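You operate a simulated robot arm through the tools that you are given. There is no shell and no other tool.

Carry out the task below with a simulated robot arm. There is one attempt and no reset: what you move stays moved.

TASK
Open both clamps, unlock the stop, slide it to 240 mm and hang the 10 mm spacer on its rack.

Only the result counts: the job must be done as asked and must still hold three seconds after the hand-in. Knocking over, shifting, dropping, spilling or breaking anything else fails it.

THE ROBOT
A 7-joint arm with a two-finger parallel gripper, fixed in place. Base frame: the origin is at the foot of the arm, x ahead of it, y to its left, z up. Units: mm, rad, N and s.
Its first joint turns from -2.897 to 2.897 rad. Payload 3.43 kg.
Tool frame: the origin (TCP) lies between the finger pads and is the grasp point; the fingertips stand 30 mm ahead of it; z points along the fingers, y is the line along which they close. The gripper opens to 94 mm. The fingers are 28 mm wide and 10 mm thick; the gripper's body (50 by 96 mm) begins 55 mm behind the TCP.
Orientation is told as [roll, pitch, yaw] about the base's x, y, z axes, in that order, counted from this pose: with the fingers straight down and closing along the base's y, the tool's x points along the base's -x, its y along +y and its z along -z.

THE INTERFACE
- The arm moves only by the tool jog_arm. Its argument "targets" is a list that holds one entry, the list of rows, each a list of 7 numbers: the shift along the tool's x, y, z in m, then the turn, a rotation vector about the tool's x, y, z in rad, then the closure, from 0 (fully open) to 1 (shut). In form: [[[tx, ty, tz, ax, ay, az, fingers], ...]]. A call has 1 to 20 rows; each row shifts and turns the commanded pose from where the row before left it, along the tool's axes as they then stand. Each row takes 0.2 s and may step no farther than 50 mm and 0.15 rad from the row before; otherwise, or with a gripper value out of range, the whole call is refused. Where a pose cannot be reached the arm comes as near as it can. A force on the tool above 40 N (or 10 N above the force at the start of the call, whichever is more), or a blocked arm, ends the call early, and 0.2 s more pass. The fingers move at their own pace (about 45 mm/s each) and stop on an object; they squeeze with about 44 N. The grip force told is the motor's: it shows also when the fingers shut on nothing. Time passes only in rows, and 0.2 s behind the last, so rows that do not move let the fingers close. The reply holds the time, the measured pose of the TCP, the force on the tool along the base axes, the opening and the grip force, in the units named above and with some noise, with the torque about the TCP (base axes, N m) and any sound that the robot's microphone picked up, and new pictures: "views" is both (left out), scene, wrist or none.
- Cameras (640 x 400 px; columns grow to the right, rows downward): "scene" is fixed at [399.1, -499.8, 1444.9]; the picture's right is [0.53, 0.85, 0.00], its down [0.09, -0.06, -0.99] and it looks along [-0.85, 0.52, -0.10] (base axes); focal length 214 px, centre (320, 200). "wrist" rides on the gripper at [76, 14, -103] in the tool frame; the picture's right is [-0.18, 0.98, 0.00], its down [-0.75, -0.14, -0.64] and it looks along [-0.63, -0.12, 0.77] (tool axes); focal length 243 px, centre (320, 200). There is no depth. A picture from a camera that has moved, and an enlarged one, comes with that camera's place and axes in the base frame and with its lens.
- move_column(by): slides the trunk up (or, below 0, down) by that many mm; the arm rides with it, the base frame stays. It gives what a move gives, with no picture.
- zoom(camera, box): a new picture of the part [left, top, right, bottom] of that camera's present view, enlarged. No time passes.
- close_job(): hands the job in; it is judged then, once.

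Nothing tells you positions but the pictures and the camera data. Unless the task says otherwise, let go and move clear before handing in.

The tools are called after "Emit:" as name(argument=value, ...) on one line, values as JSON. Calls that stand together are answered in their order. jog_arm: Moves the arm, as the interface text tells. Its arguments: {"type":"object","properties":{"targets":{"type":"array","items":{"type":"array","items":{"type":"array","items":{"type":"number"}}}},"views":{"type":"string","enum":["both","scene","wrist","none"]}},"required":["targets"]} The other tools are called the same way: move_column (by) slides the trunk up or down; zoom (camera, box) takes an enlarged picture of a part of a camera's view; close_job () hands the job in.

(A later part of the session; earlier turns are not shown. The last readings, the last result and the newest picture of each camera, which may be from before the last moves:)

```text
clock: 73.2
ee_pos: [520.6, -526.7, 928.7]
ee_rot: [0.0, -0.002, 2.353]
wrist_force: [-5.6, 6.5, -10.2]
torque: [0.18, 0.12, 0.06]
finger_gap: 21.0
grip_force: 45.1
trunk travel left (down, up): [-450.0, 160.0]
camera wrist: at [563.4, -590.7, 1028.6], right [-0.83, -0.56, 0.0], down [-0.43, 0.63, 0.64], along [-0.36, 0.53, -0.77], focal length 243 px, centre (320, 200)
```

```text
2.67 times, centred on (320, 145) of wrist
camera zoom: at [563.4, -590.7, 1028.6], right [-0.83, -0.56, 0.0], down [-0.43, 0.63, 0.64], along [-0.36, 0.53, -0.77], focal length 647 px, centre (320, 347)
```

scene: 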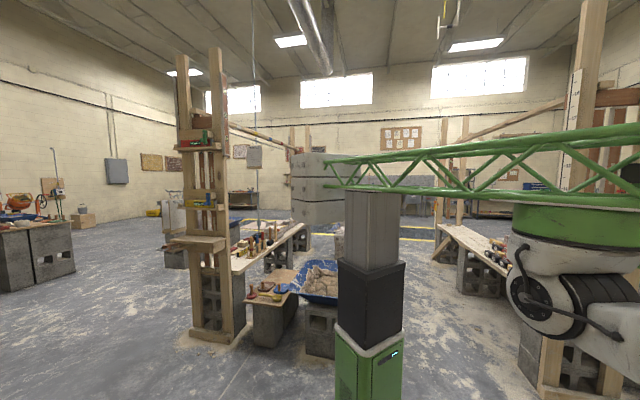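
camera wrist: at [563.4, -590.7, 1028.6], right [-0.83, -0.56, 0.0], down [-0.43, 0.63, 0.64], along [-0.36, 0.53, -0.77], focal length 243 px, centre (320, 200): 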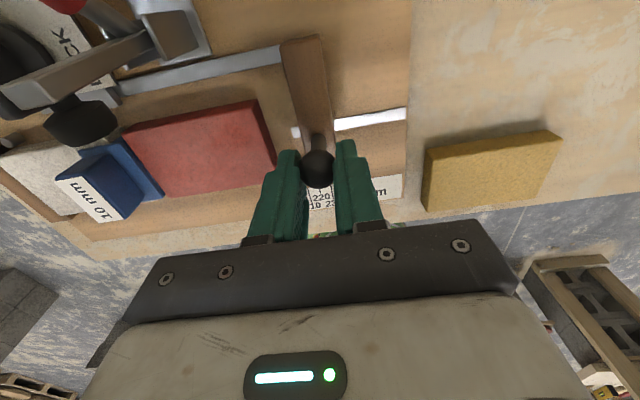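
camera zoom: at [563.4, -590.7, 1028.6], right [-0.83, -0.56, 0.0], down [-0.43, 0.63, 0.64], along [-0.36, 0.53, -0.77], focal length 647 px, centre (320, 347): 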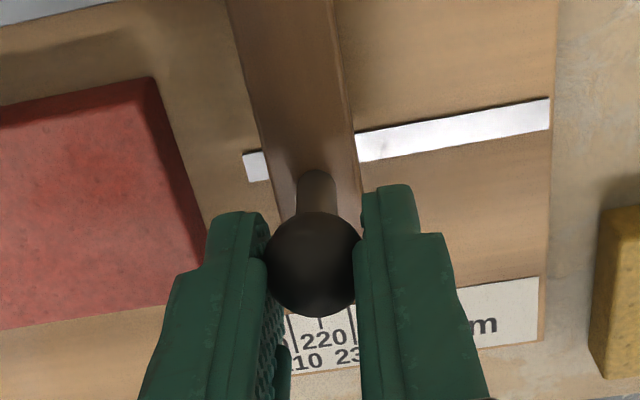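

It slides smoothly. I'll do the remaining 25 mm.

Emit:
jog_arm(targets=[[[0, 0.005, 0, 0, 0, 0, 1], [0, 0.005, 0, 0, 0, 0, 1], [0, 0.005, 0, 0, 0, 0, 1], [0, 0.005, 0, 0, 0, 0, 1], [0, 0.005, 0, 0, 0, 0, 1], [0, 0, 0, 0, 0, 0, 1], [0, 0, 0, 0, 0, 0, 0.6], [0, 0, 0, 0, 0, 0, 0.4], [0, 0, 0, 0, 0, 0, 0.3]]], views="wrist")

Emit:
zoom(camera="wrist", box=[240, 120, 400, 220])

```text
clock: 75.2
ee_pos: [504.9, -546.2, 929.7]
ee_rot: [0.0, 0.003, 2.353]
wrist_force: [-0.2, 0.2, -0.2]
torque: [-0.01, 0.02, 0.0]
finger_gap: 65.6
grip_force: 0.0
trunk travel left (down, up): [-450.0, 160.0]
camera wrist: at [547.5, -609.4, 1030.3], right [-0.83, -0.56, 0.0], down [-0.43, 0.63, 0.64], along [-0.36, 0.53, -0.77], focal length 243 px, centre (320, 200)
```

wrist: 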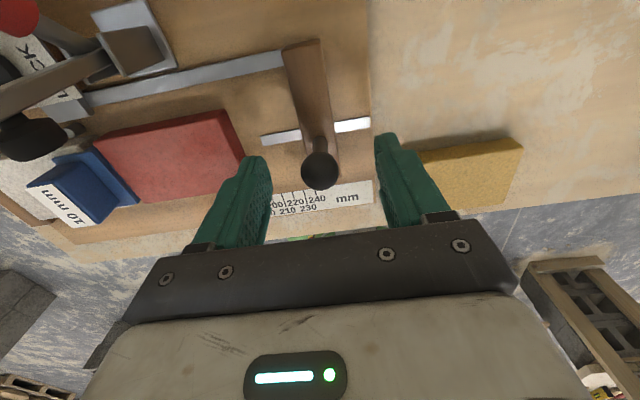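

```text
4.00 times, centred on (320, 170) of wrist
camera zoom: at [547.5, -609.4, 1030.3], right [-0.83, -0.56, 0.0], down [-0.43, 0.63, 0.64], along [-0.36, 0.53, -0.77], focal length 970 px, centre (320, 320)
```

zoom: 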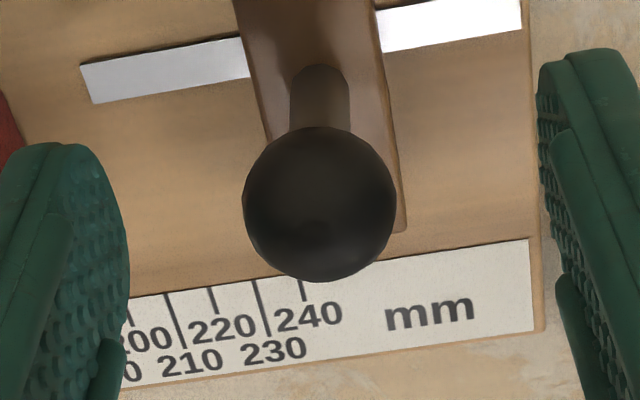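

The ball hides the pointer, so I'll rise to read it.

Emit:
jog_arm(targets=[[[0, 0, -0.04, 0, 0, 0, 0.3], [0, 0, -0.04, 0, 0, 0, 0.3], [0, 0, -0.03, 0, 0, 0, 0.3], [-0.02, 0, 0, 0, 0, 0, 0.1], [0, 0, 0, 0, 0, 0, 0]]], views="wrist")

Emit:
zoom(camera="wrist", box=[260, 100, 380, 175])

```text
clock: 76.4
ee_pos: [491.4, -532.3, 1039.9]
ee_rot: [-0.001, -0.001, 2.355]
wrist_force: [1.1, -0.3, 0.7]
torque: [-0.03, 0.02, -0.01]
finger_gap: 94.1
grip_force: 0.1
trunk travel left (down, up): [-450.0, 160.0]
camera wrist: at [534.5, -595.5, 1141.5], right [-0.83, -0.56, 0.0], down [-0.43, 0.63, 0.64], along [-0.36, 0.53, -0.77], focal length 243 px, centre (320, 200)
```

wrist: 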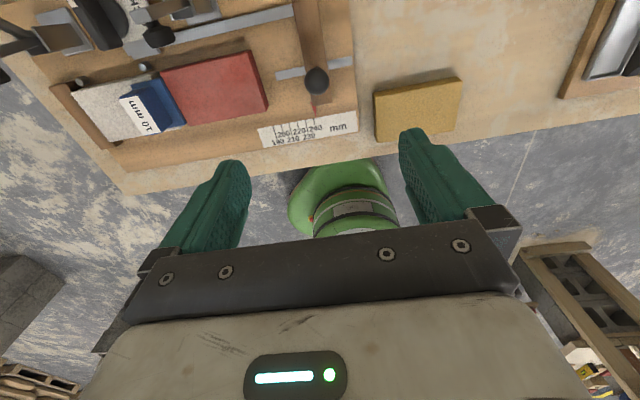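

```text
5.33 times, centred on (320, 138) of wrist
camera zoom: at [534.5, -595.5, 1141.5], right [-0.83, -0.56, 0.0], down [-0.43, 0.63, 0.64], along [-0.36, 0.53, -0.77], focal length 1294 px, centre (320, 533)
```

zoom: 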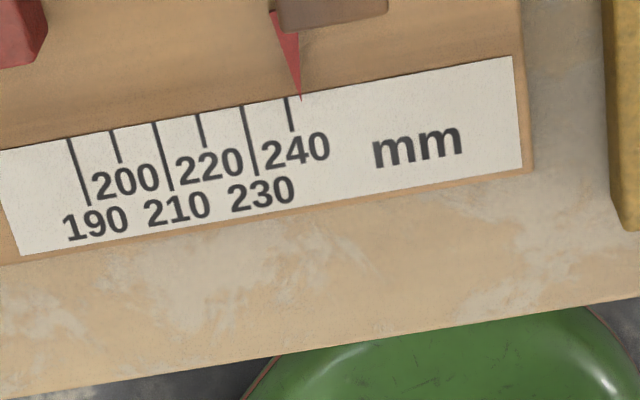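

Emit:
zoom(camera="wrist", box=[296, 108, 328, 128])

Emit:
zoom(camera="wrist", box=[264, 100, 344, 150])

```text
16.00 times, centred on (312, 118) of wrist
camera zoom: at [534.5, -595.5, 1141.5], right [-0.83, -0.56, 0.0], down [-0.43, 0.63, 0.64], along [-0.36, 0.53, -0.77], focal length 3882 px, centre (448, 1512)
```

zoom: 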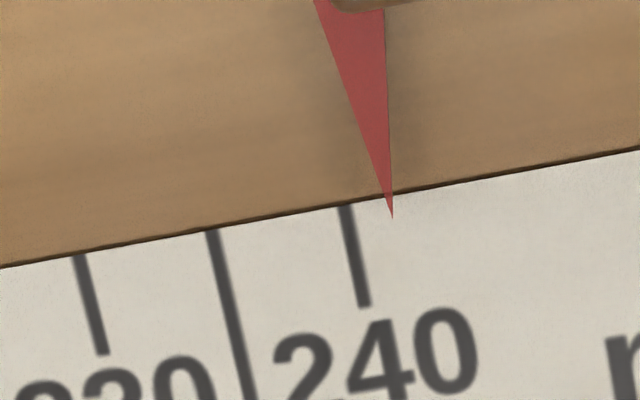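

```text
8.00 times, centred on (304, 125) of wrist
camera zoom: at [534.5, -595.5, 1141.5], right [-0.83, -0.56, 0.0], down [-0.43, 0.63, 0.64], along [-0.36, 0.53, -0.77], focal length 1941 px, centre (448, 800)
```

zoom: 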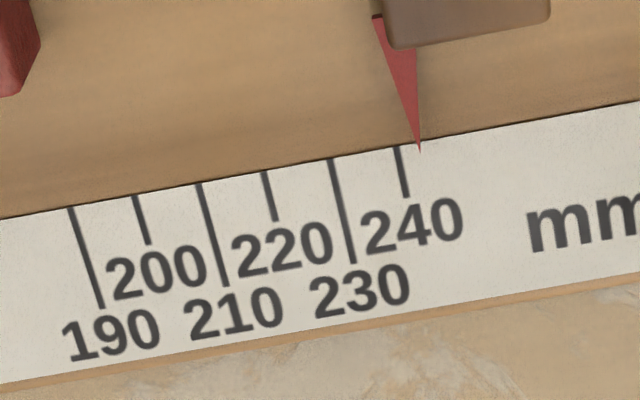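

The pointer reads about 243.5 (it started near 193.5, not 190). I'll regrip the ball and move back about 3.6 mm.

Emit:
jog_arm(targets=[[[0.0195, 0, 0, 0, 0, 0, 0.4], [0, 0, 0.04, 0, 0, 0, 0.5], [0, 0, 0.04, 0, 0, 0, 0.5], [0, 0, 0.03, 0, 0, 0, 0.5], [0, 0, 0, 0, 0, 0, 0.5], [0, 0, 0, 0, 0, 0, 1], [0, 0, 0, 0, 0, 0, 1], [0, 0, 0, 0, 0, 0, 1], [0, 0, 0, 0, 0, 0, 1]]], views="wrist")

```text
clock: 78.4
ee_pos: [503.4, -545.5, 928.8]
ee_rot: [0.0, -0.001, 2.355]
wrist_force: [1.5, -0.6, -2.8]
torque: [-0.02, -0.06, 0.02]
finger_gap: 20.8
grip_force: 44.9
trunk travel left (down, up): [-450.0, 160.0]
camera wrist: at [546.1, -610.0, 1029.8], right [-0.83, -0.56, 0.0], down [-0.43, 0.63, 0.64], along [-0.36, 0.53, -0.77], focal length 243 px, centre (320, 200)
```

wrist: 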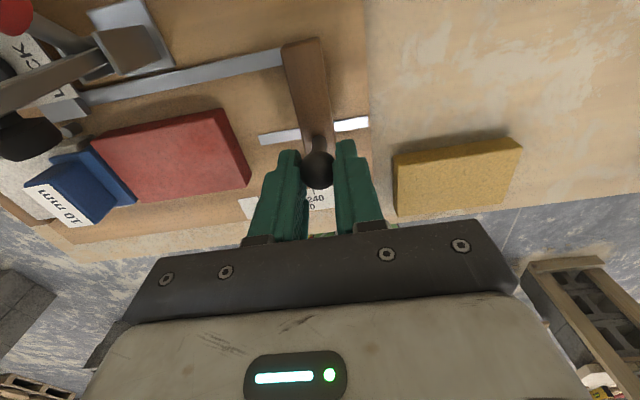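

Emit:
jog_arm(targets=[[[0, -0.0018, 0, 0, 0, 0, 1], [0, -0.0018, 0, 0, 0, 0, 1], [0, 0, 0, 0, 0, 0, 1], [0, 0, 0, 0, 0, 0, 1]]], views="none")

Emit:
jog_arm(targets=[[[0, 0, 0, 0, 0, 0, 0.7], [0, 0, 0, 0, 0, 0, 0.5], [0, 0, 0, 0, 0, 0, 0.5], [0, 0, -0.04, 0, 0, 0, 0.4], [0, 0, -0.04, 0, 0, 0, 0.2], [0, 0, -0.03, 0, 0, 0, 0], [-0.02, 0, 0, 0, 0, -0.09, 0], [0, 0.012, 0, 0, 0, -0.091, 0], [0, 0, 0, 0, 0, 0, 0]]], views="wrist")

Emit:
zoom(camera="wrist", box=[280, 100, 360, 150])

```text
clock: 79.4
ee_pos: [507.2, -542.0, 928.5]
ee_rot: [0.001, 0.001, 2.354]
wrist_force: [4.1, -5.1, 2.1]
torque: [-0.19, -0.12, -0.03]
finger_gap: 20.9
grip_force: 44.7
trunk travel left (down, up): [-450.0, 160.0]
```

```text
clock: 81.4
ee_pos: [484.2, -538.6, 1037.1]
ee_rot: [0.002, 0.0, 2.536]
wrist_force: [0.0, -0.8, -0.1]
torque: [0.0, -0.01, 0.01]
finger_gap: 94.0
grip_force: 0.0
trunk travel left (down, up): [-450.0, 160.0]
camera wrist: at [538.1, -594.2, 1138.4], right [-0.71, -0.7, 0.0], down [-0.54, 0.54, 0.64], along [-0.45, 0.46, -0.77], focal length 243 px, centre (320, 200)
```

wrist: 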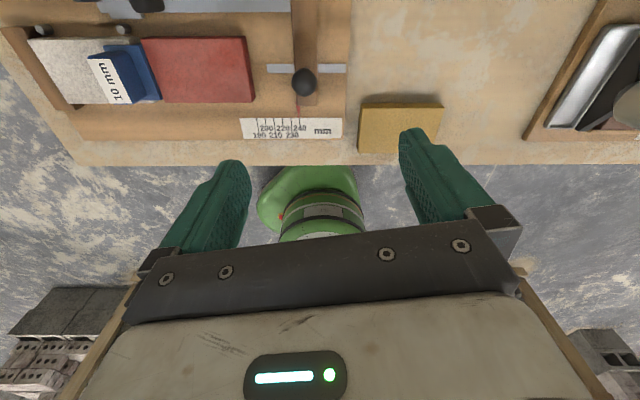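

```text
8.00 times, centred on (320, 125) of wrist
camera zoom: at [538.1, -594.2, 1138.4], right [-0.71, -0.7, 0.0], down [-0.54, 0.54, 0.64], along [-0.45, 0.46, -0.77], focal length 1941 px, centre (320, 800)
```

zoom: 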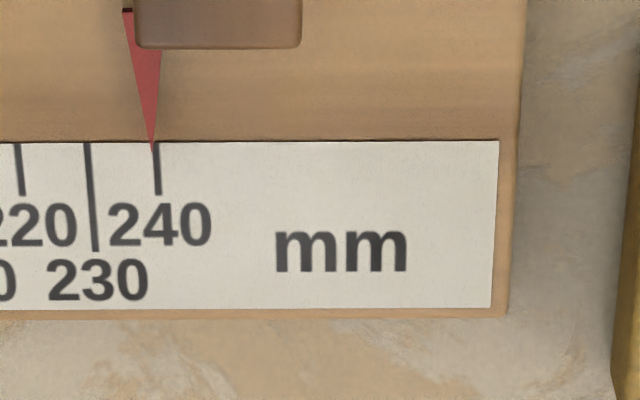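

Emit:
jog_arm(targets=[[[0, -0.025, 0, 0, 0, 0, 0], [0, 0, 0, 0, 0, 0, 0]]], views="wrist")

Emit:
zoom(camera="wrist", box=[304, 108, 336, 128])

```text
clock: 82.0
ee_pos: [498.1, -518.6, 1037.4]
ee_rot: [0.0, 0.0, 2.536]
wrist_force: [-0.3, -0.2, -0.5]
torque: [-0.04, 0.03, 0.01]
finger_gap: 94.1
grip_force: 0.1
trunk travel left (down, up): [-450.0, 160.0]
camera wrist: at [551.3, -573.4, 1138.5], right [-0.71, -0.7, 0.0], down [-0.54, 0.55, 0.64], along [-0.45, 0.46, -0.77], focal length 243 px, centre (320, 200)
```

wrist: 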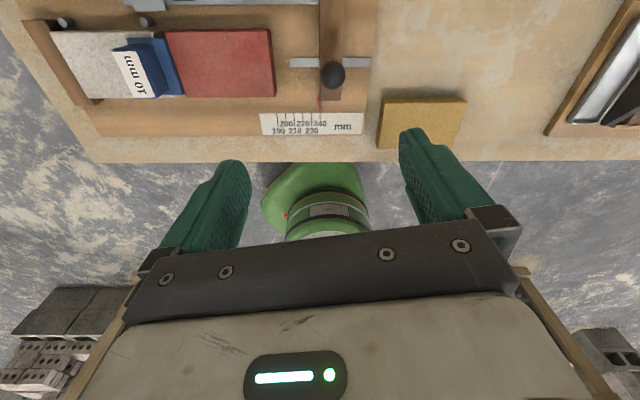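

```text
16.00 times, centred on (320, 118) of wrist
camera zoom: at [551.3, -573.4, 1138.5], right [-0.71, -0.7, 0.0], down [-0.54, 0.55, 0.64], along [-0.45, 0.46, -0.77], focal length 3882 px, centre (320, 1512)
```

zoom: 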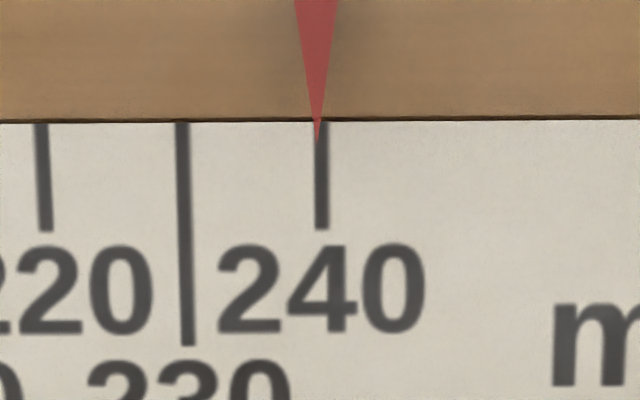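

The stop reads about 239.7, which is good. Now I'll look at the spacer.

Emit:
zoom(camera="wrist", box=[20, 0, 180, 100])

Emit:
jog_arm(targets=[[[0, -0.04, 0, 0, 0, 0, 0], [0, -0.04, 0, 0, 0, 0, 0], [0, -0.04, 0, 0, 0, 0, 0], [0, -0.04, 0, 0, 0, 0.05, 0], [0.02, 0, 0, 0, 0, 0.05, 0], [0.02, 0, 0, 0, 0, 0.08, 0], [0, 0, 0, 0, 0, 0, 0]]], views="wrist")

Emit:
zoom(camera="wrist", box=[240, 60, 400, 160])

```text
4.00 times, centred on (100, 50) of wrist
camera zoom: at [551.3, -573.4, 1138.5], right [-0.71, -0.7, 0.0], down [-0.54, 0.55, 0.64], along [-0.45, 0.46, -0.77], focal length 970 px, centre (1200, 800)
```

zoom: 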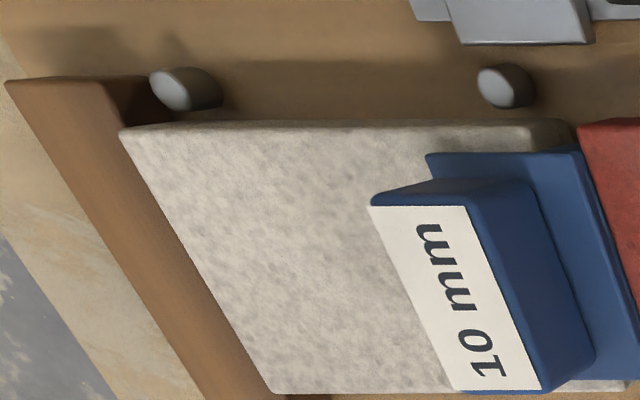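

```text
clock: 83.6
ee_pos: [620.2, -409.5, 1038.4]
ee_rot: [0.0, -0.001, 2.354]
wrist_force: [0.7, -0.1, 0.2]
torque: [0.0, 0.02, -0.02]
finger_gap: 93.8
grip_force: 0.2
trunk travel left (down, up): [-450.0, 160.0]
camera wrist: at [663.4, -474.3, 1139.8], right [-0.83, -0.56, 0.0], down [-0.43, 0.63, 0.64], along [-0.36, 0.53, -0.77], focal length 243 px, centre (320, 200)
```

wrist: 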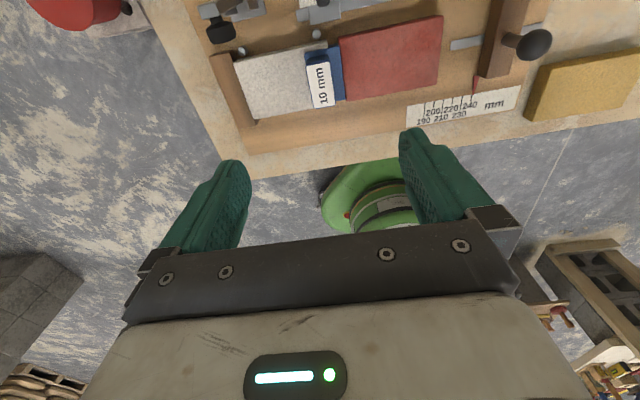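

```text
4.00 times, centred on (320, 110) of wrist
camera zoom: at [663.4, -474.3, 1139.8], right [-0.83, -0.56, 0.0], down [-0.43, 0.63, 0.64], along [-0.36, 0.53, -0.77], focal length 970 px, centre (320, 560)
```

zoom: 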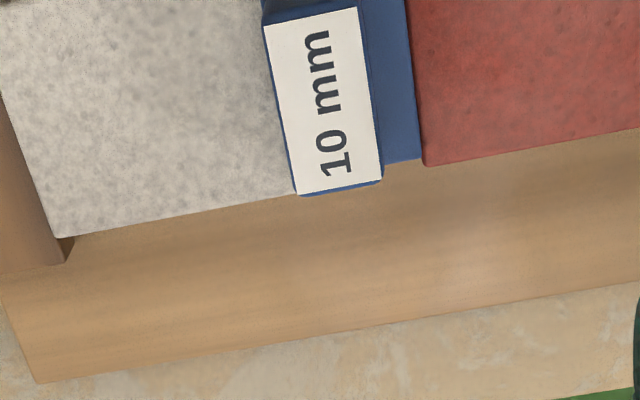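

Emit:
jog_arm(targets=[[[0, 0.013, 0, 0, 0, -0.09, 0], [0.03, 0, 0, 0, 0, -0.091, 0], [0, 0, 0, 0, 0, 0, 0]]], views="wrist")

Emit:
zoom(camera="wrist", box=[272, 50, 368, 110])

```text
clock: 84.4
ee_pos: [633.9, -438.9, 1037.3]
ee_rot: [0.0, -0.001, 2.538]
wrist_force: [-0.3, 0.0, -0.3]
torque: [0.02, 0.0, -0.01]
finger_gap: 93.9
grip_force: 0.2
trunk travel left (down, up): [-450.0, 160.0]
camera wrist: at [688.3, -494.6, 1138.7], right [-0.71, -0.7, 0.0], down [-0.54, 0.54, 0.64], along [-0.45, 0.46, -0.77], focal length 243 px, centre (320, 200)
```

wrist: 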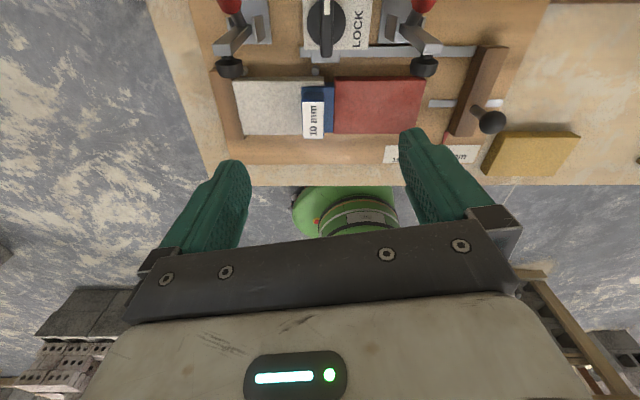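

```text
6.67 times, centred on (320, 80) of wrist
camera zoom: at [688.3, -494.6, 1138.7], right [-0.71, -0.7, 0.0], down [-0.54, 0.54, 0.64], along [-0.45, 0.46, -0.77], focal length 1618 px, centre (320, 1000)
```

zoom: 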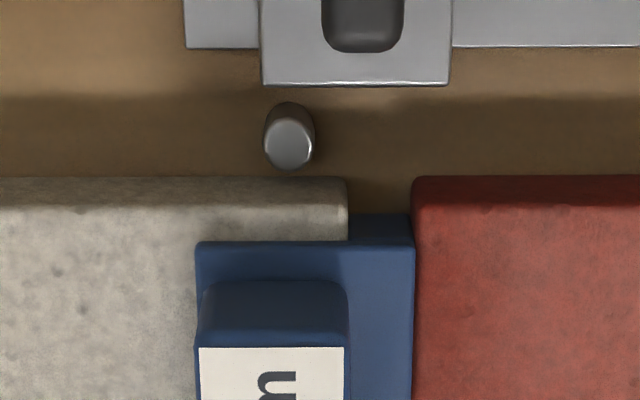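

The spacer is a hook: a 10 mm blade sits between the blocks and a flange with the head lies over the white block, so it should hang over the third rack ridge in the same orientation. I'll go look at the rack.

Emit:
jog_arm(targets=[[[0, 0, -0.03, 0, 0, 0, 0], [0.005, 0.043, 0, 0, 0, 0, 0], [0.005, 0.043, 0, 0, 0, 0, 0], [0.005, 0.043, 0, 0, 0, 0, 0], [0.005, 0.043, 0, 0, 0, 0, 0], [0.005, 0.043, 0, 0, 0, 0, 0], [0.005, 0.043, 0, 0, 0, 0, 0], [0, 0, 0, 0, 0, 0, 0]]], views="wrist")

Emit:
zoom(camera="wrist", box=[240, 60, 432, 180])

```text
clock: 86.2
ee_pos: [509.9, -668.0, 1068.1]
ee_rot: [-0.002, 0.0, 2.537]
wrist_force: [0.2, 0.6, 0.1]
torque: [0.04, -0.01, 0.04]
finger_gap: 94.1
grip_force: 0.1
trunk travel left (down, up): [-450.0, 160.0]
camera wrist: at [563.9, -723.4, 1168.8], right [-0.71, -0.7, 0.0], down [-0.54, 0.54, 0.64], along [-0.45, 0.46, -0.77], focal length 243 px, centre (320, 200)
```

wrist: 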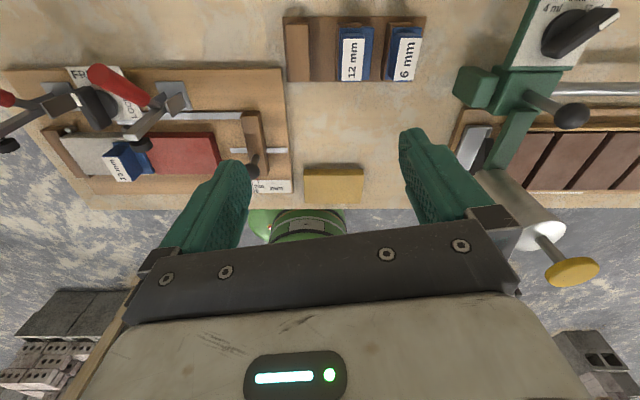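

```text
3.33 times, centred on (336, 120) of wrist
camera zoom: at [563.9, -723.4, 1168.8], right [-0.71, -0.7, 0.0], down [-0.54, 0.54, 0.64], along [-0.45, 0.46, -0.77], focal length 809 px, centre (267, 467)
```

zoom: 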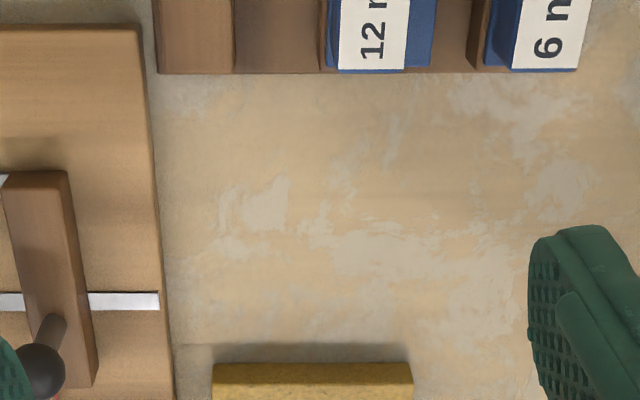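

Emit:
zoom(camera="wrist", box=[272, 0, 432, 100])

```text
4.00 times, centred on (352, 50) of wrist
camera zoom: at [563.9, -723.4, 1168.8], right [-0.71, -0.7, 0.0], down [-0.54, 0.54, 0.64], along [-0.45, 0.46, -0.77], focal length 970 px, centre (192, 800)
```

zoom: 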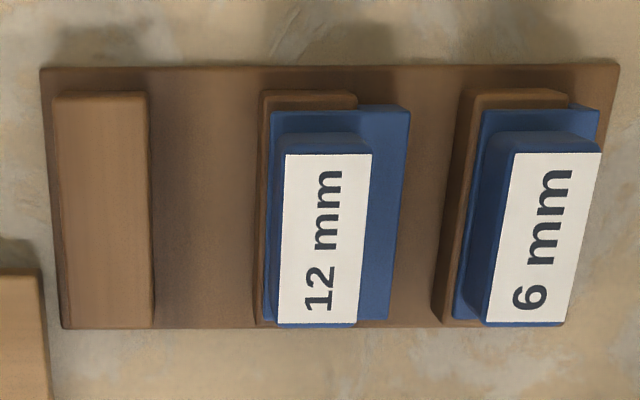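

The rack's third ridge spans about a = -101…-73 and q = 835…889, and the other spacers hang with the blade on the -a side, the same orientation as in the jig. I'll turn to yaw 0.785 so the fingers close along the head's length, then go above the spacer.

Emit:
jog_arm(targets=[[[0, 0, 0, 0, 0, 0.146, 0.3], [0, 0, 0, 0, 0, 0.146, 0.3], [0, 0, 0, 0, 0, 0.146, 0.3], [0, 0, 0, 0, 0, 0.146, 0.3], [0, 0, 0, 0, 0, 0.146, 0.3], [0, 0, 0, 0, 0, 0.146, 0.3], [0, 0, 0, 0, 0, 0.146, 0.3], [0, 0, 0, 0, 0, 0.146, 0.3], [0, 0, 0, 0, 0, 0.146, 0.3], [0, 0, 0, 0, 0, 0.146, 0.3], [0, 0, 0, 0, 0, 0.146, 0.3], [0, 0, 0, 0, 0, 0.146, 0.3], [0, 0, 0, 0, 0, 0, 0.3]]], views="wrist")

Emit:
zoom(camera="wrist", box=[220, 60, 412, 180])

```text
clock: 89.0
ee_pos: [512.9, -667.7, 1068.6]
ee_rot: [0.0, 0.001, 0.782]
wrist_force: [0.3, -0.3, 0.6]
torque: [0.02, 0.03, 0.0]
finger_gap: 65.8
grip_force: 0.0
trunk travel left (down, up): [-450.0, 160.0]
camera wrist: at [447.5, -711.4, 1169.8], right [-0.56, 0.83, 0.0], down [0.63, 0.43, 0.64], along [0.53, 0.36, -0.77], focal length 243 px, centre (320, 200)
```

wrist: 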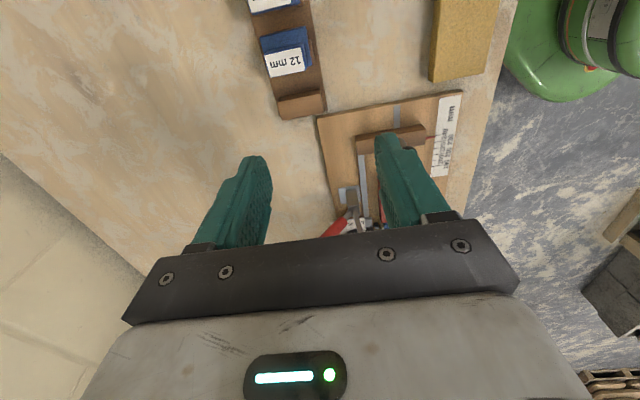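

```text
3.33 times, centred on (316, 120) of wrist
camera zoom: at [447.5, -711.4, 1169.8], right [-0.56, 0.83, 0.0], down [0.63, 0.43, 0.64], along [0.53, 0.36, -0.77], focal length 809 px, centre (333, 467)
```

zoom: 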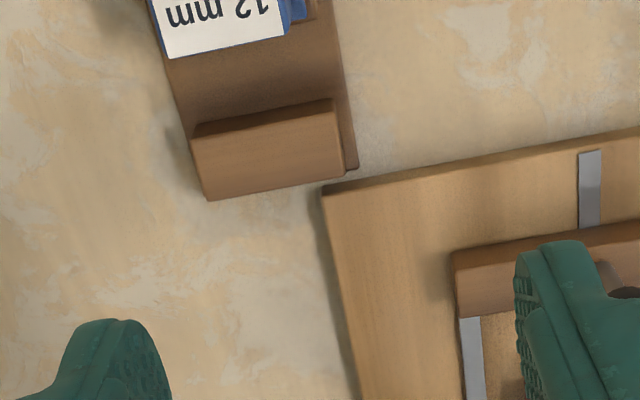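

Emit:
zoom(camera="wrist", box=[264, 70, 344, 120])

```text
8.00 times, centred on (304, 95) of wrist
camera zoom: at [447.5, -711.4, 1169.8], right [-0.56, 0.83, 0.0], down [0.63, 0.43, 0.64], along [0.53, 0.36, -0.77], focal length 1941 px, centre (448, 1040)
```

zoom: 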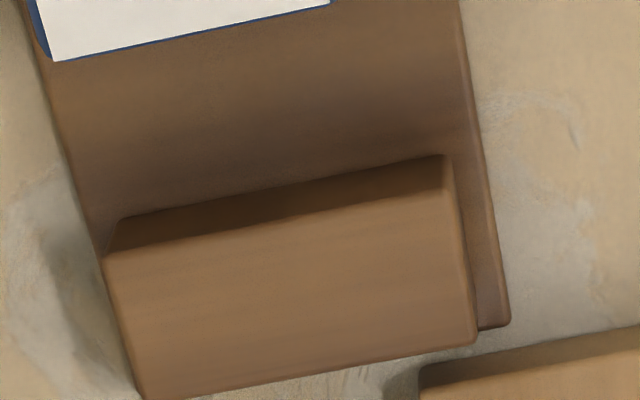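

I've measured ridge 3 at a = -100.6…-76.5, top z≈866, centre q≈862. Before fetching the spacer I'll check that I can reach low enough over it.

Emit:
jog_arm(targets=[[[-0.0092, -0.0135, 0.01, 0, 0, 0, 0.3], [-0.0092, -0.0135, 0.02, 0, 0, 0, 0.3], [0, 0, 0.04, 0, 0, 0, 0.3], [0, 0, 0.04, 0, 0, 0, 0.3], [0, 0, 0, 0, 0, 0, 0.3]]], views="wrist")

Emit:
zoom(camera="wrist", box=[220, 60, 412, 180])

```text
clock: 90.2
ee_pos: [543.6, -673.3, 960.4]
ee_rot: [0.001, -0.001, 0.783]
wrist_force: [0.9, -0.1, -1.1]
torque: [-0.02, 0.0, 0.01]
finger_gap: 65.5
grip_force: 0.0
trunk travel left (down, up): [-450.0, 160.0]
camera wrist: at [479.2, -716.6, 1061.8], right [-0.56, 0.83, 0.0], down [0.63, 0.43, 0.64], along [0.53, 0.36, -0.77], focal length 243 px, centre (320, 200)
```

wrist: 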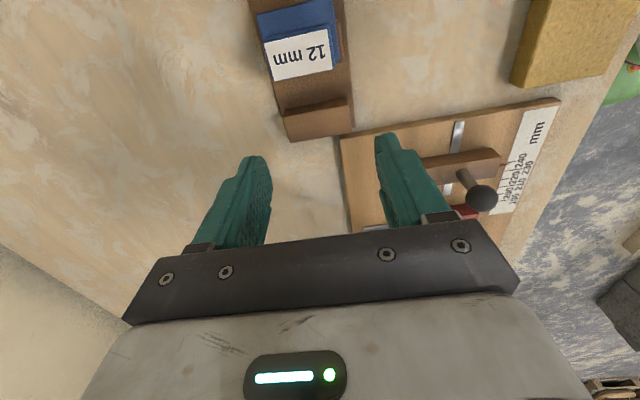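

```text
3.33 times, centred on (316, 120) of wrist
camera zoom: at [479.2, -716.6, 1061.8], right [-0.56, 0.83, 0.0], down [0.63, 0.43, 0.64], along [0.53, 0.36, -0.77], focal length 809 px, centre (333, 467)
```

zoom: 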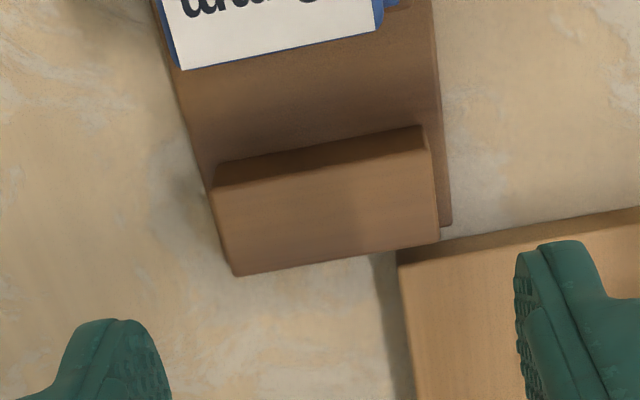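

Reach is fine here and the ridge estimate is confirmed. I'll go fetch the spacer now.

Emit:
jog_arm(targets=[[[0, 0, -0.04, 0, 0, 0, 0.3], [0, 0, -0.045, 0, 0, 0, 0.3], [-0.0393, 0.0197, 0, 0, 0, 0, 0.3], [-0.0393, 0.0197, 0, 0, 0, 0, 0.3], [-0.0393, 0.0197, 0, 0, 0, 0, 0.3], [-0.0393, 0.0197, 0, 0, 0, 0, 0.3], [-0.0393, 0.0197, 0, 0, 0, 0, 0.3], [-0.0393, 0.0197, 0, 0, 0, 0, 0.3], [0, 0, 0.04, 0, 0, 0, 0.3], [0, 0, 0.035, 0, 0, 0, 0.3], [0, 0, 0, 0, 0, 0, 0.3]]], views="wrist")

Emit:
zoom(camera="wrist", box=[220, 60, 412, 180])

```text
clock: 92.6
ee_pos: [627.8, -424.8, 970.7]
ee_rot: [0.001, 0.0, 0.785]
wrist_force: [0.8, 0.7, 0.7]
torque: [-0.03, 0.02, -0.01]
finger_gap: 66.0
grip_force: 0.0
trunk travel left (down, up): [-450.0, 160.0]
camera wrist: at [563.0, -467.7, 1071.2], right [-0.56, 0.83, 0.0], down [0.63, 0.43, 0.64], along [0.53, 0.36, -0.77], focal length 243 px, centre (320, 200)
```

wrist: 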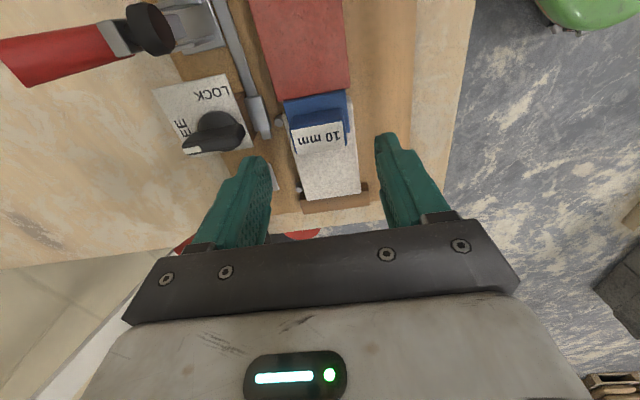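

```text
3.33 times, centred on (316, 120) of wrist
camera zoom: at [563.0, -467.7, 1071.2], right [-0.56, 0.83, 0.0], down [0.63, 0.43, 0.64], along [0.53, 0.36, -0.77], focal length 809 px, centre (333, 467)
```

zoom: 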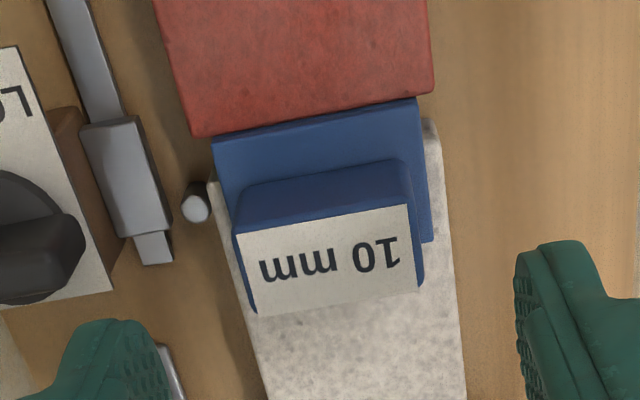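

The head spans q 726–762 and z 877–908, and I'm centred on it. I'll descend 55 mm and grip.

Emit:
jog_arm(targets=[[[0, 0, 0.03, 0, 0, 0, 0.3], [0, 0, 0.015, 0, 0, 0, 0.3], [0, 0, 0.01, 0, 0, 0, 0.3], [0, 0, 0, 0, 0, 0, 0.3]]], views="wrist")

Emit:
zoom(camera="wrist", box=[220, 60, 412, 180])

```text
clock: 93.6
ee_pos: [628.0, -424.2, 914.5]
ee_rot: [0.001, 0.001, 0.784]
wrist_force: [-0.2, -0.4, -0.3]
torque: [-0.04, -0.01, -0.01]
finger_gap: 65.8
grip_force: 0.1
trunk travel left (down, up): [-450.0, 160.0]
camera wrist: at [563.8, -467.9, 1015.0], right [-0.56, 0.83, 0.0], down [0.63, 0.43, 0.64], along [0.53, 0.36, -0.77], focal length 243 px, centre (320, 200)
```

wrist: 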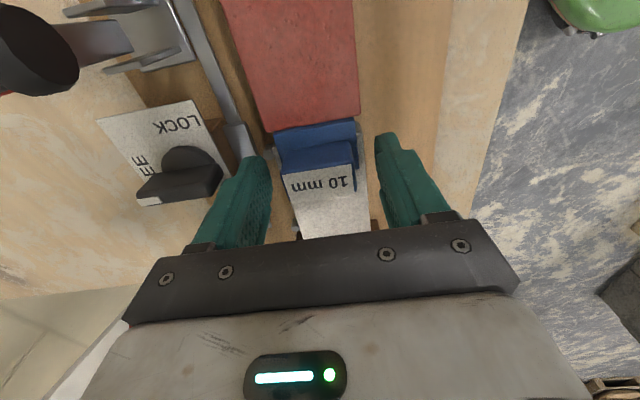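

```text
3.33 times, centred on (316, 120) of wrist
camera zoom: at [563.8, -467.9, 1015.0], right [-0.56, 0.83, 0.0], down [0.63, 0.43, 0.64], along [0.53, 0.36, -0.77], focal length 809 px, centre (333, 467)
```

zoom: 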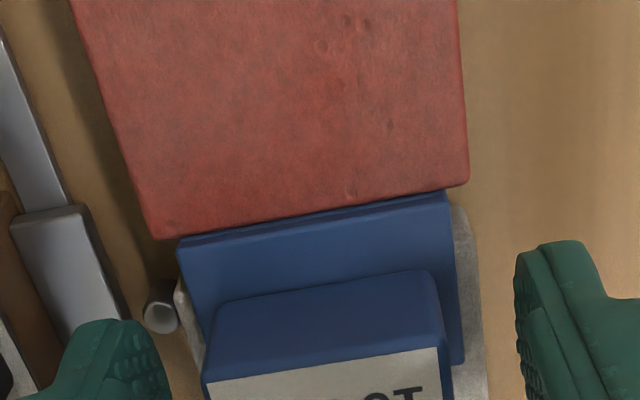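

Emit:
jog_arm(targets=[[[0, 0, 0, 0, 0, 0, 0.5], [0, 0, 0, 0, 0, 0, 0.58], [0, 0, 0, 0, 0, 0, 0.62], [0, 0, 0, 0, 0, 0, 0.8], [0, 0, 0, 0, 0, 0, 1], [0, 0, 0, 0, 0, 0, 1]]], views="wrist")

Emit:
zoom(camera="wrist", box=[220, 100, 412, 220])

```text
clock: 95.0
ee_pos: [627.1, -425.2, 914.6]
ee_rot: [0.001, 0.0, 0.785]
wrist_force: [0.2, -0.5, -1.4]
torque: [-0.03, -0.01, 0.0]
finger_gap: 46.6
grip_force: 44.1
trunk travel left (down, up): [-450.0, 160.0]
camera wrist: at [563.8, -467.9, 1015.3], right [-0.56, 0.83, 0.0], down [0.63, 0.43, 0.64], along [0.53, 0.36, -0.77], focal length 243 px, centre (320, 200)
```

wrist: 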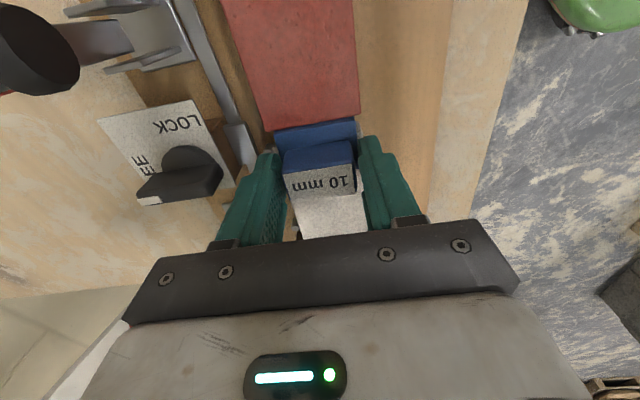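

```text
3.33 times, centred on (316, 160) of wrist
camera zoom: at [563.8, -467.9, 1015.3], right [-0.56, 0.83, 0.0], down [0.63, 0.43, 0.64], along [0.53, 0.36, -0.77], focal length 809 px, centre (333, 333)
```

zoom: 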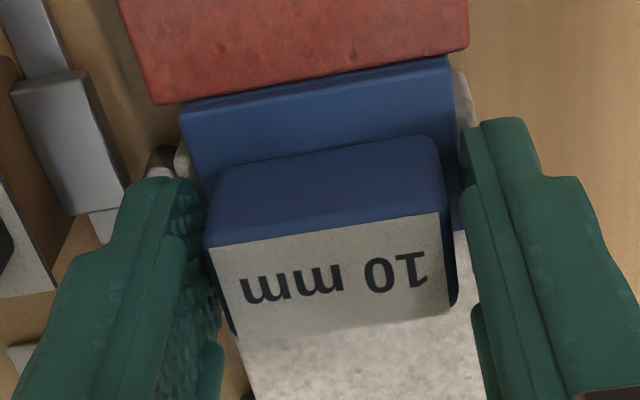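

The fingers stopped at 46.6 mm, so they've caught the flange edges rather than the head. I'll open, rise 8 mm, and grip the head.

Emit:
jog_arm(targets=[[[0, 0, 0, 0, 0, 0, 0.4], [0, 0, 0, 0, 0, 0, 0.35], [0, 0, -0.008, 0, 0, 0, 0.35], [0, 0, 0, 0, 0, 0, 0.5], [0, 0, 0, 0, 0, 0, 0.6], [0, 0, 0, 0, 0, 0, 0.8], [0, 0, 0, 0, 0, 0, 1], [0, 0, 0, 0, 0, 0, 1]]], views="wrist")

Emit:
zoom(camera="wrist", box=[220, 100, 412, 220])

```text
clock: 96.8
ee_pos: [629.5, -424.3, 921.6]
ee_rot: [0.001, 0.0, 0.784]
wrist_force: [0.8, 0.5, 3.2]
torque: [0.0, -0.01, 0.01]
finger_gap: 38.5
grip_force: 44.3
trunk travel left (down, up): [-450.0, 160.0]
camera wrist: at [564.8, -467.5, 1022.7], right [-0.56, 0.83, 0.0], down [0.63, 0.43, 0.64], along [0.53, 0.36, -0.77], focal length 243 px, centre (320, 200)
```

wrist: 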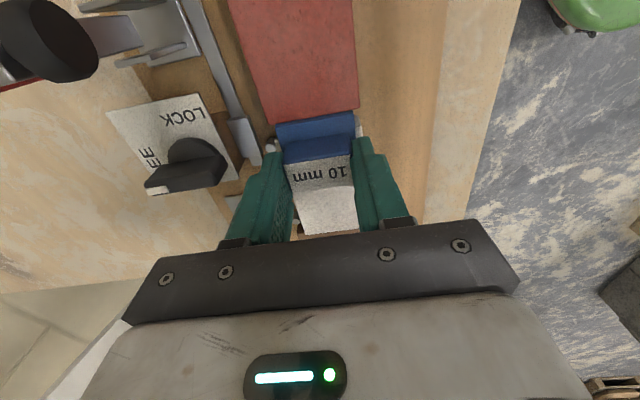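

```text
3.33 times, centred on (316, 160) of wrist
camera zoom: at [564.8, -467.5, 1022.7], right [-0.56, 0.83, 0.0], down [0.63, 0.43, 0.64], along [0.53, 0.36, -0.77], focal length 809 px, centre (333, 333)
```

zoom: 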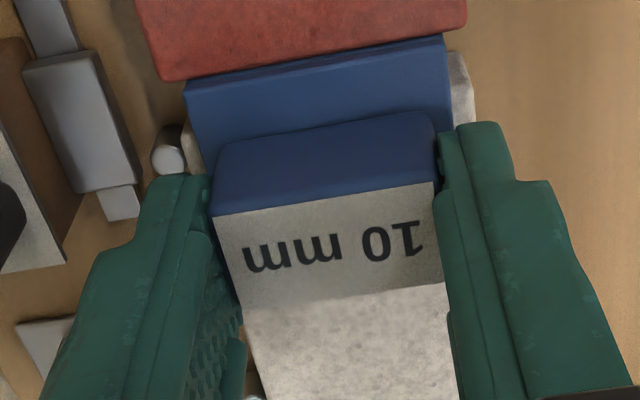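

I've gripped the head (38.5 mm). I'll lift slowly straight up.

Emit:
jog_arm(targets=[[[0, 0, -0.004, 0, 0, 0, 1], [0, 0, -0.004, 0, 0, 0, 1], [0, 0, -0.004, 0, 0, 0, 1], [0, 0, -0.004, 0, 0, 0, 1], [0, 0, -0.006, 0, 0, 0, 1], [0, 0, -0.008, 0, 0, 0, 1], [0, 0, 0, 0, 0, 0, 1]]], views="wrist")

Emit:
zoom(camera="wrist", box=[220, 60, 412, 180])

```text
clock: 98.4
ee_pos: [627.4, -424.4, 952.3]
ee_rot: [-0.001, -0.002, 0.783]
wrist_force: [1.2, -1.1, -1.0]
torque: [-0.01, -0.01, -0.02]
finger_gap: 38.5
grip_force: 43.5
trunk travel left (down, up): [-450.0, 160.0]
camera wrist: at [563.5, -467.8, 1053.0], right [-0.56, 0.83, 0.0], down [0.63, 0.43, 0.64], along [0.53, 0.36, -0.77], focal length 243 px, centre (320, 200)
```

wrist: 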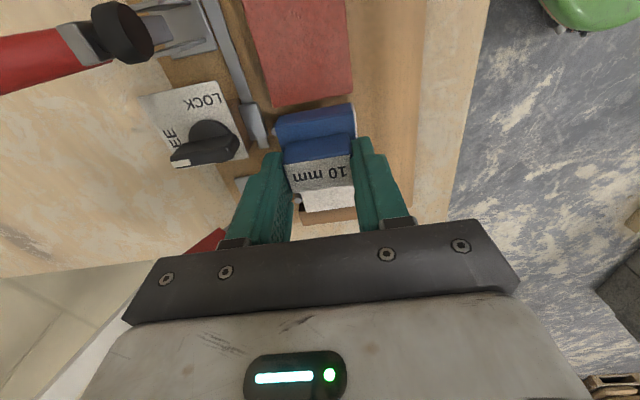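

```text
3.33 times, centred on (316, 120) of wrist
camera zoom: at [563.5, -467.8, 1053.0], right [-0.56, 0.83, 0.0], down [0.63, 0.43, 0.64], along [0.53, 0.36, -0.77], focal length 809 px, centre (333, 467)
```

zoom: 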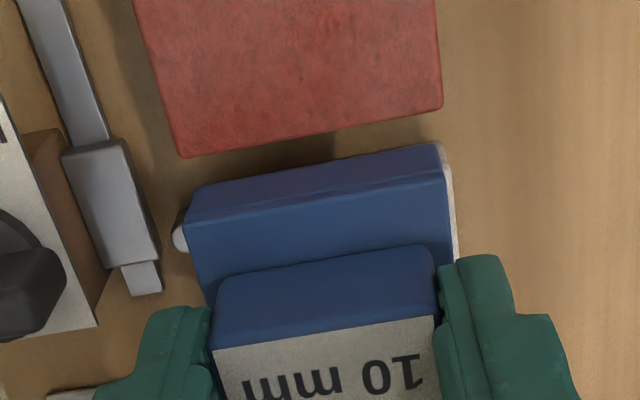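

The spacer is free and both blocks stayed put. I'll raise it clear of the open clamps, carry it over to the third ridge, and check alignment.

Emit:
jog_arm(targets=[[[0, 0, -0.035, 0, 0, 0, 1], [0, 0, -0.035, 0, 0, 0, 1], [0, 0, -0.03, 0, 0, 0, 1], [0.03913, -0.01953, 0, 0, 0, 0, 1], [0.03913, -0.01953, 0, 0, 0, 0, 1], [0.03913, -0.01953, 0, 0, 0, 0, 1], [0.03913, -0.01953, 0, 0, 0, 0, 1], [0.03913, -0.01953, 0, 0, 0, 0, 1], [0.03913, -0.01953, 0, 0, 0, 0, 1], [0, 0, 0, 0, 0, 0, 1], [0, 0, 0.035, 0, 0, 0, 1], [0, 0, 0.035, 0, 0, 0, 1], [0, 0, 0, 0, 0, 0, 1]]], views="wrist")

Emit:
zoom(camera="wrist", box=[220, 60, 412, 180])

```text
clock: 101.2
ee_pos: [545.0, -674.1, 981.0]
ee_rot: [-0.001, -0.001, 0.786]
wrist_force: [-0.1, 0.3, -1.2]
torque: [-0.03, 0.02, -0.01]
finger_gap: 38.6
grip_force: 44.0
trunk travel left (down, up): [-450.0, 160.0]
camera wrist: at [480.1, -716.1, 1081.7], right [-0.56, 0.83, 0.0], down [0.63, 0.43, 0.64], along [0.53, 0.36, -0.77], focal length 243 px, centre (320, 200)
```

wrist: 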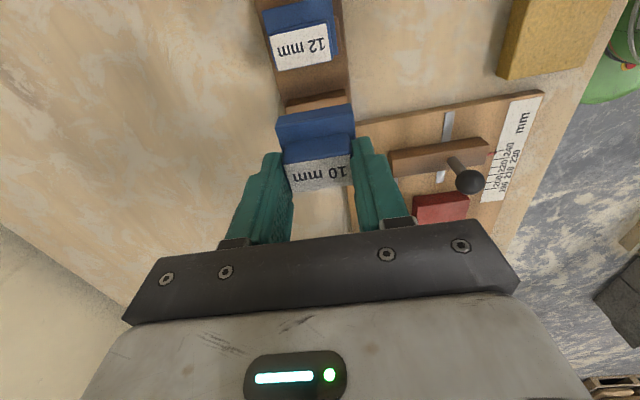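

```text
3.33 times, centred on (316, 120) of wrist
camera zoom: at [480.1, -716.1, 1081.7], right [-0.56, 0.83, 0.0], down [0.63, 0.43, 0.64], along [0.53, 0.36, -0.77], focal length 809 px, centre (333, 467)
```

zoom: 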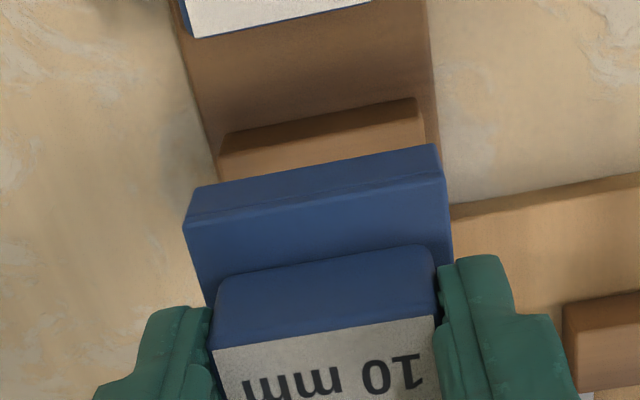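

Alignment looks right: the blade should pass about 2 mm outside the ridge face. I'll descend 48 mm and recheck before inserting.

Emit:
jog_arm(targets=[[[0, 0, 0.02, 0, 0, 0, 1], [0, 0, 0.016, 0, 0, 0, 1], [0, 0, 0.012, 0, 0, 0, 1], [0, 0, 0, 0, 0, 0, 1]]], views="wrist")

Emit:
zoom(camera="wrist", box=[240, 70, 400, 170])

```text
clock: 102.2
ee_pos: [543.8, -673.6, 933.0]
ee_rot: [0.0, 0.0, 0.782]
wrist_force: [0.1, -0.3, -0.7]
torque: [0.03, 0.01, 0.02]
finger_gap: 38.5
grip_force: 43.7
trunk travel left (down, up): [-450.0, 160.0]
camera wrist: at [478.9, -716.7, 1034.5], right [-0.56, 0.83, 0.0], down [0.63, 0.43, 0.64], along [0.53, 0.36, -0.77], focal length 243 px, centre (320, 200)
```

wrist: 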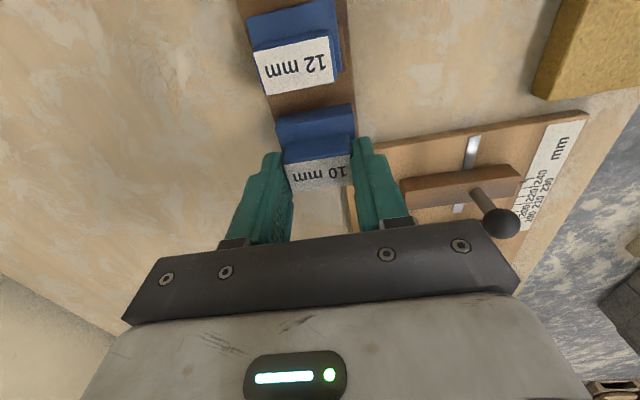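

```text
4.00 times, centred on (320, 120) of wrist
camera zoom: at [478.9, -716.7, 1034.5], right [-0.56, 0.83, 0.0], down [0.63, 0.43, 0.64], along [0.53, 0.36, -0.77], focal length 970 px, centre (320, 520)
```

zoom: 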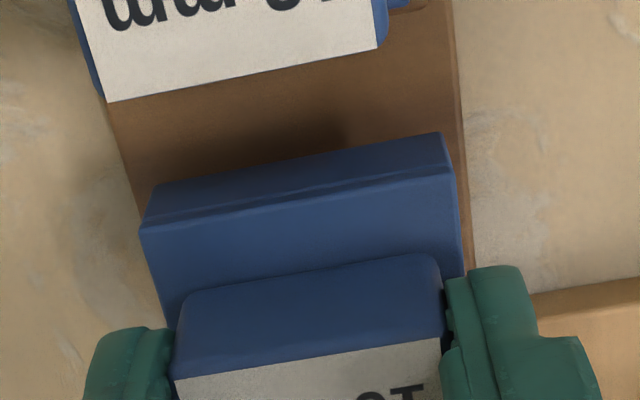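

Emit:
jog_arm(targets=[[[0, 0, 0.004, 0, 0, 0, 1], [0, 0, 0.004, 0, 0, 0, 1], [0, 0, 0.004, 0, 0, 0, 1], [0, 0, 0.003, 0, 0, 0, 1], [0, 0, 0, 0, 0, 0, 1]]], views="wrist")

Emit:
zoom(camera="wrist", box=[240, 70, 400, 170])

```text
clock: 103.4
ee_pos: [544.1, -672.0, 917.6]
ee_rot: [-0.001, 0.001, 0.784]
wrist_force: [-0.4, -0.1, -0.7]
torque: [0.0, 0.02, -0.02]
finger_gap: 38.5
grip_force: 44.0
trunk travel left (down, up): [-450.0, 160.0]
camera wrist: at [479.5, -715.5, 1019.0], right [-0.56, 0.83, 0.0], down [0.63, 0.43, 0.64], along [0.53, 0.36, -0.77], focal length 243 px, centre (320, 200)
```

wrist: 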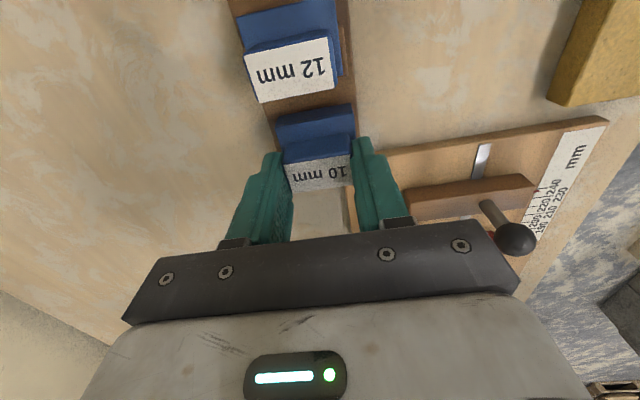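

```text
4.00 times, centred on (320, 120) of wrist
camera zoom: at [479.5, -715.5, 1019.0], right [-0.56, 0.83, 0.0], down [0.63, 0.43, 0.64], along [0.53, 0.36, -0.77], focal length 970 px, centre (320, 520)
```

zoom: 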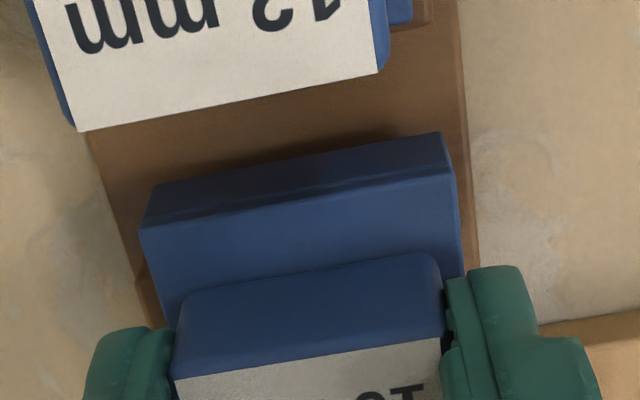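

Emit:
jog_arm(targets=[[[0, 0, 0.003, 0, 0, 0, 1], [0, 0, 0.003, 0, 0, 0, 1], [0, 0, 0.002, 0, 0, 0, 1], [0, 0, 0, 0, 0, 0, 1]]], views="wrist")

Emit:
zoom(camera="wrist", box=[240, 70, 400, 170])

```text
clock: 104.4
ee_pos: [543.7, -669.7, 911.1]
ee_rot: [-0.001, 0.0, 0.784]
wrist_force: [1.2, 0.8, 7.8]
torque: [0.05, 0.03, 0.0]
finger_gap: 38.5
grip_force: 43.3
trunk travel left (down, up): [-450.0, 160.0]
camera wrist: at [479.1, -714.2, 1013.5], right [-0.56, 0.83, 0.0], down [0.63, 0.43, 0.64], along [0.53, 0.36, -0.77], focal length 243 px, centre (320, 200)
```

wrist: 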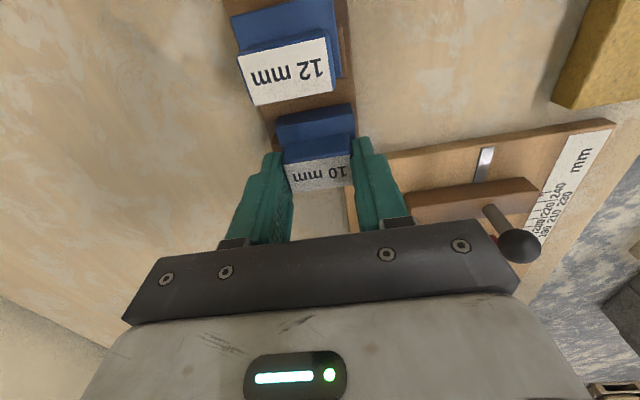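

```text
4.00 times, centred on (320, 120) of wrist
camera zoom: at [479.1, -714.2, 1013.5], right [-0.56, 0.83, 0.0], down [0.63, 0.43, 0.64], along [0.53, 0.36, -0.77], focal length 970 px, centre (320, 520)
```

zoom: 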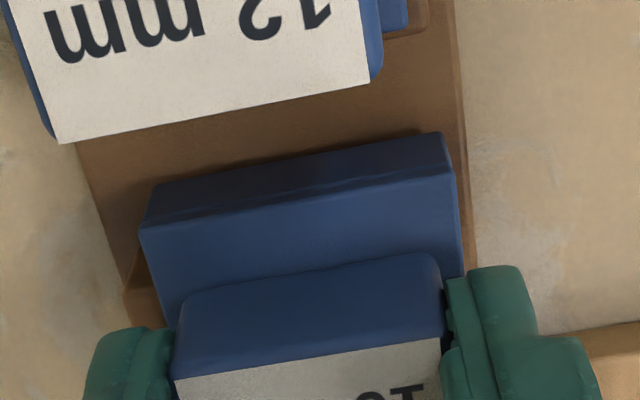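

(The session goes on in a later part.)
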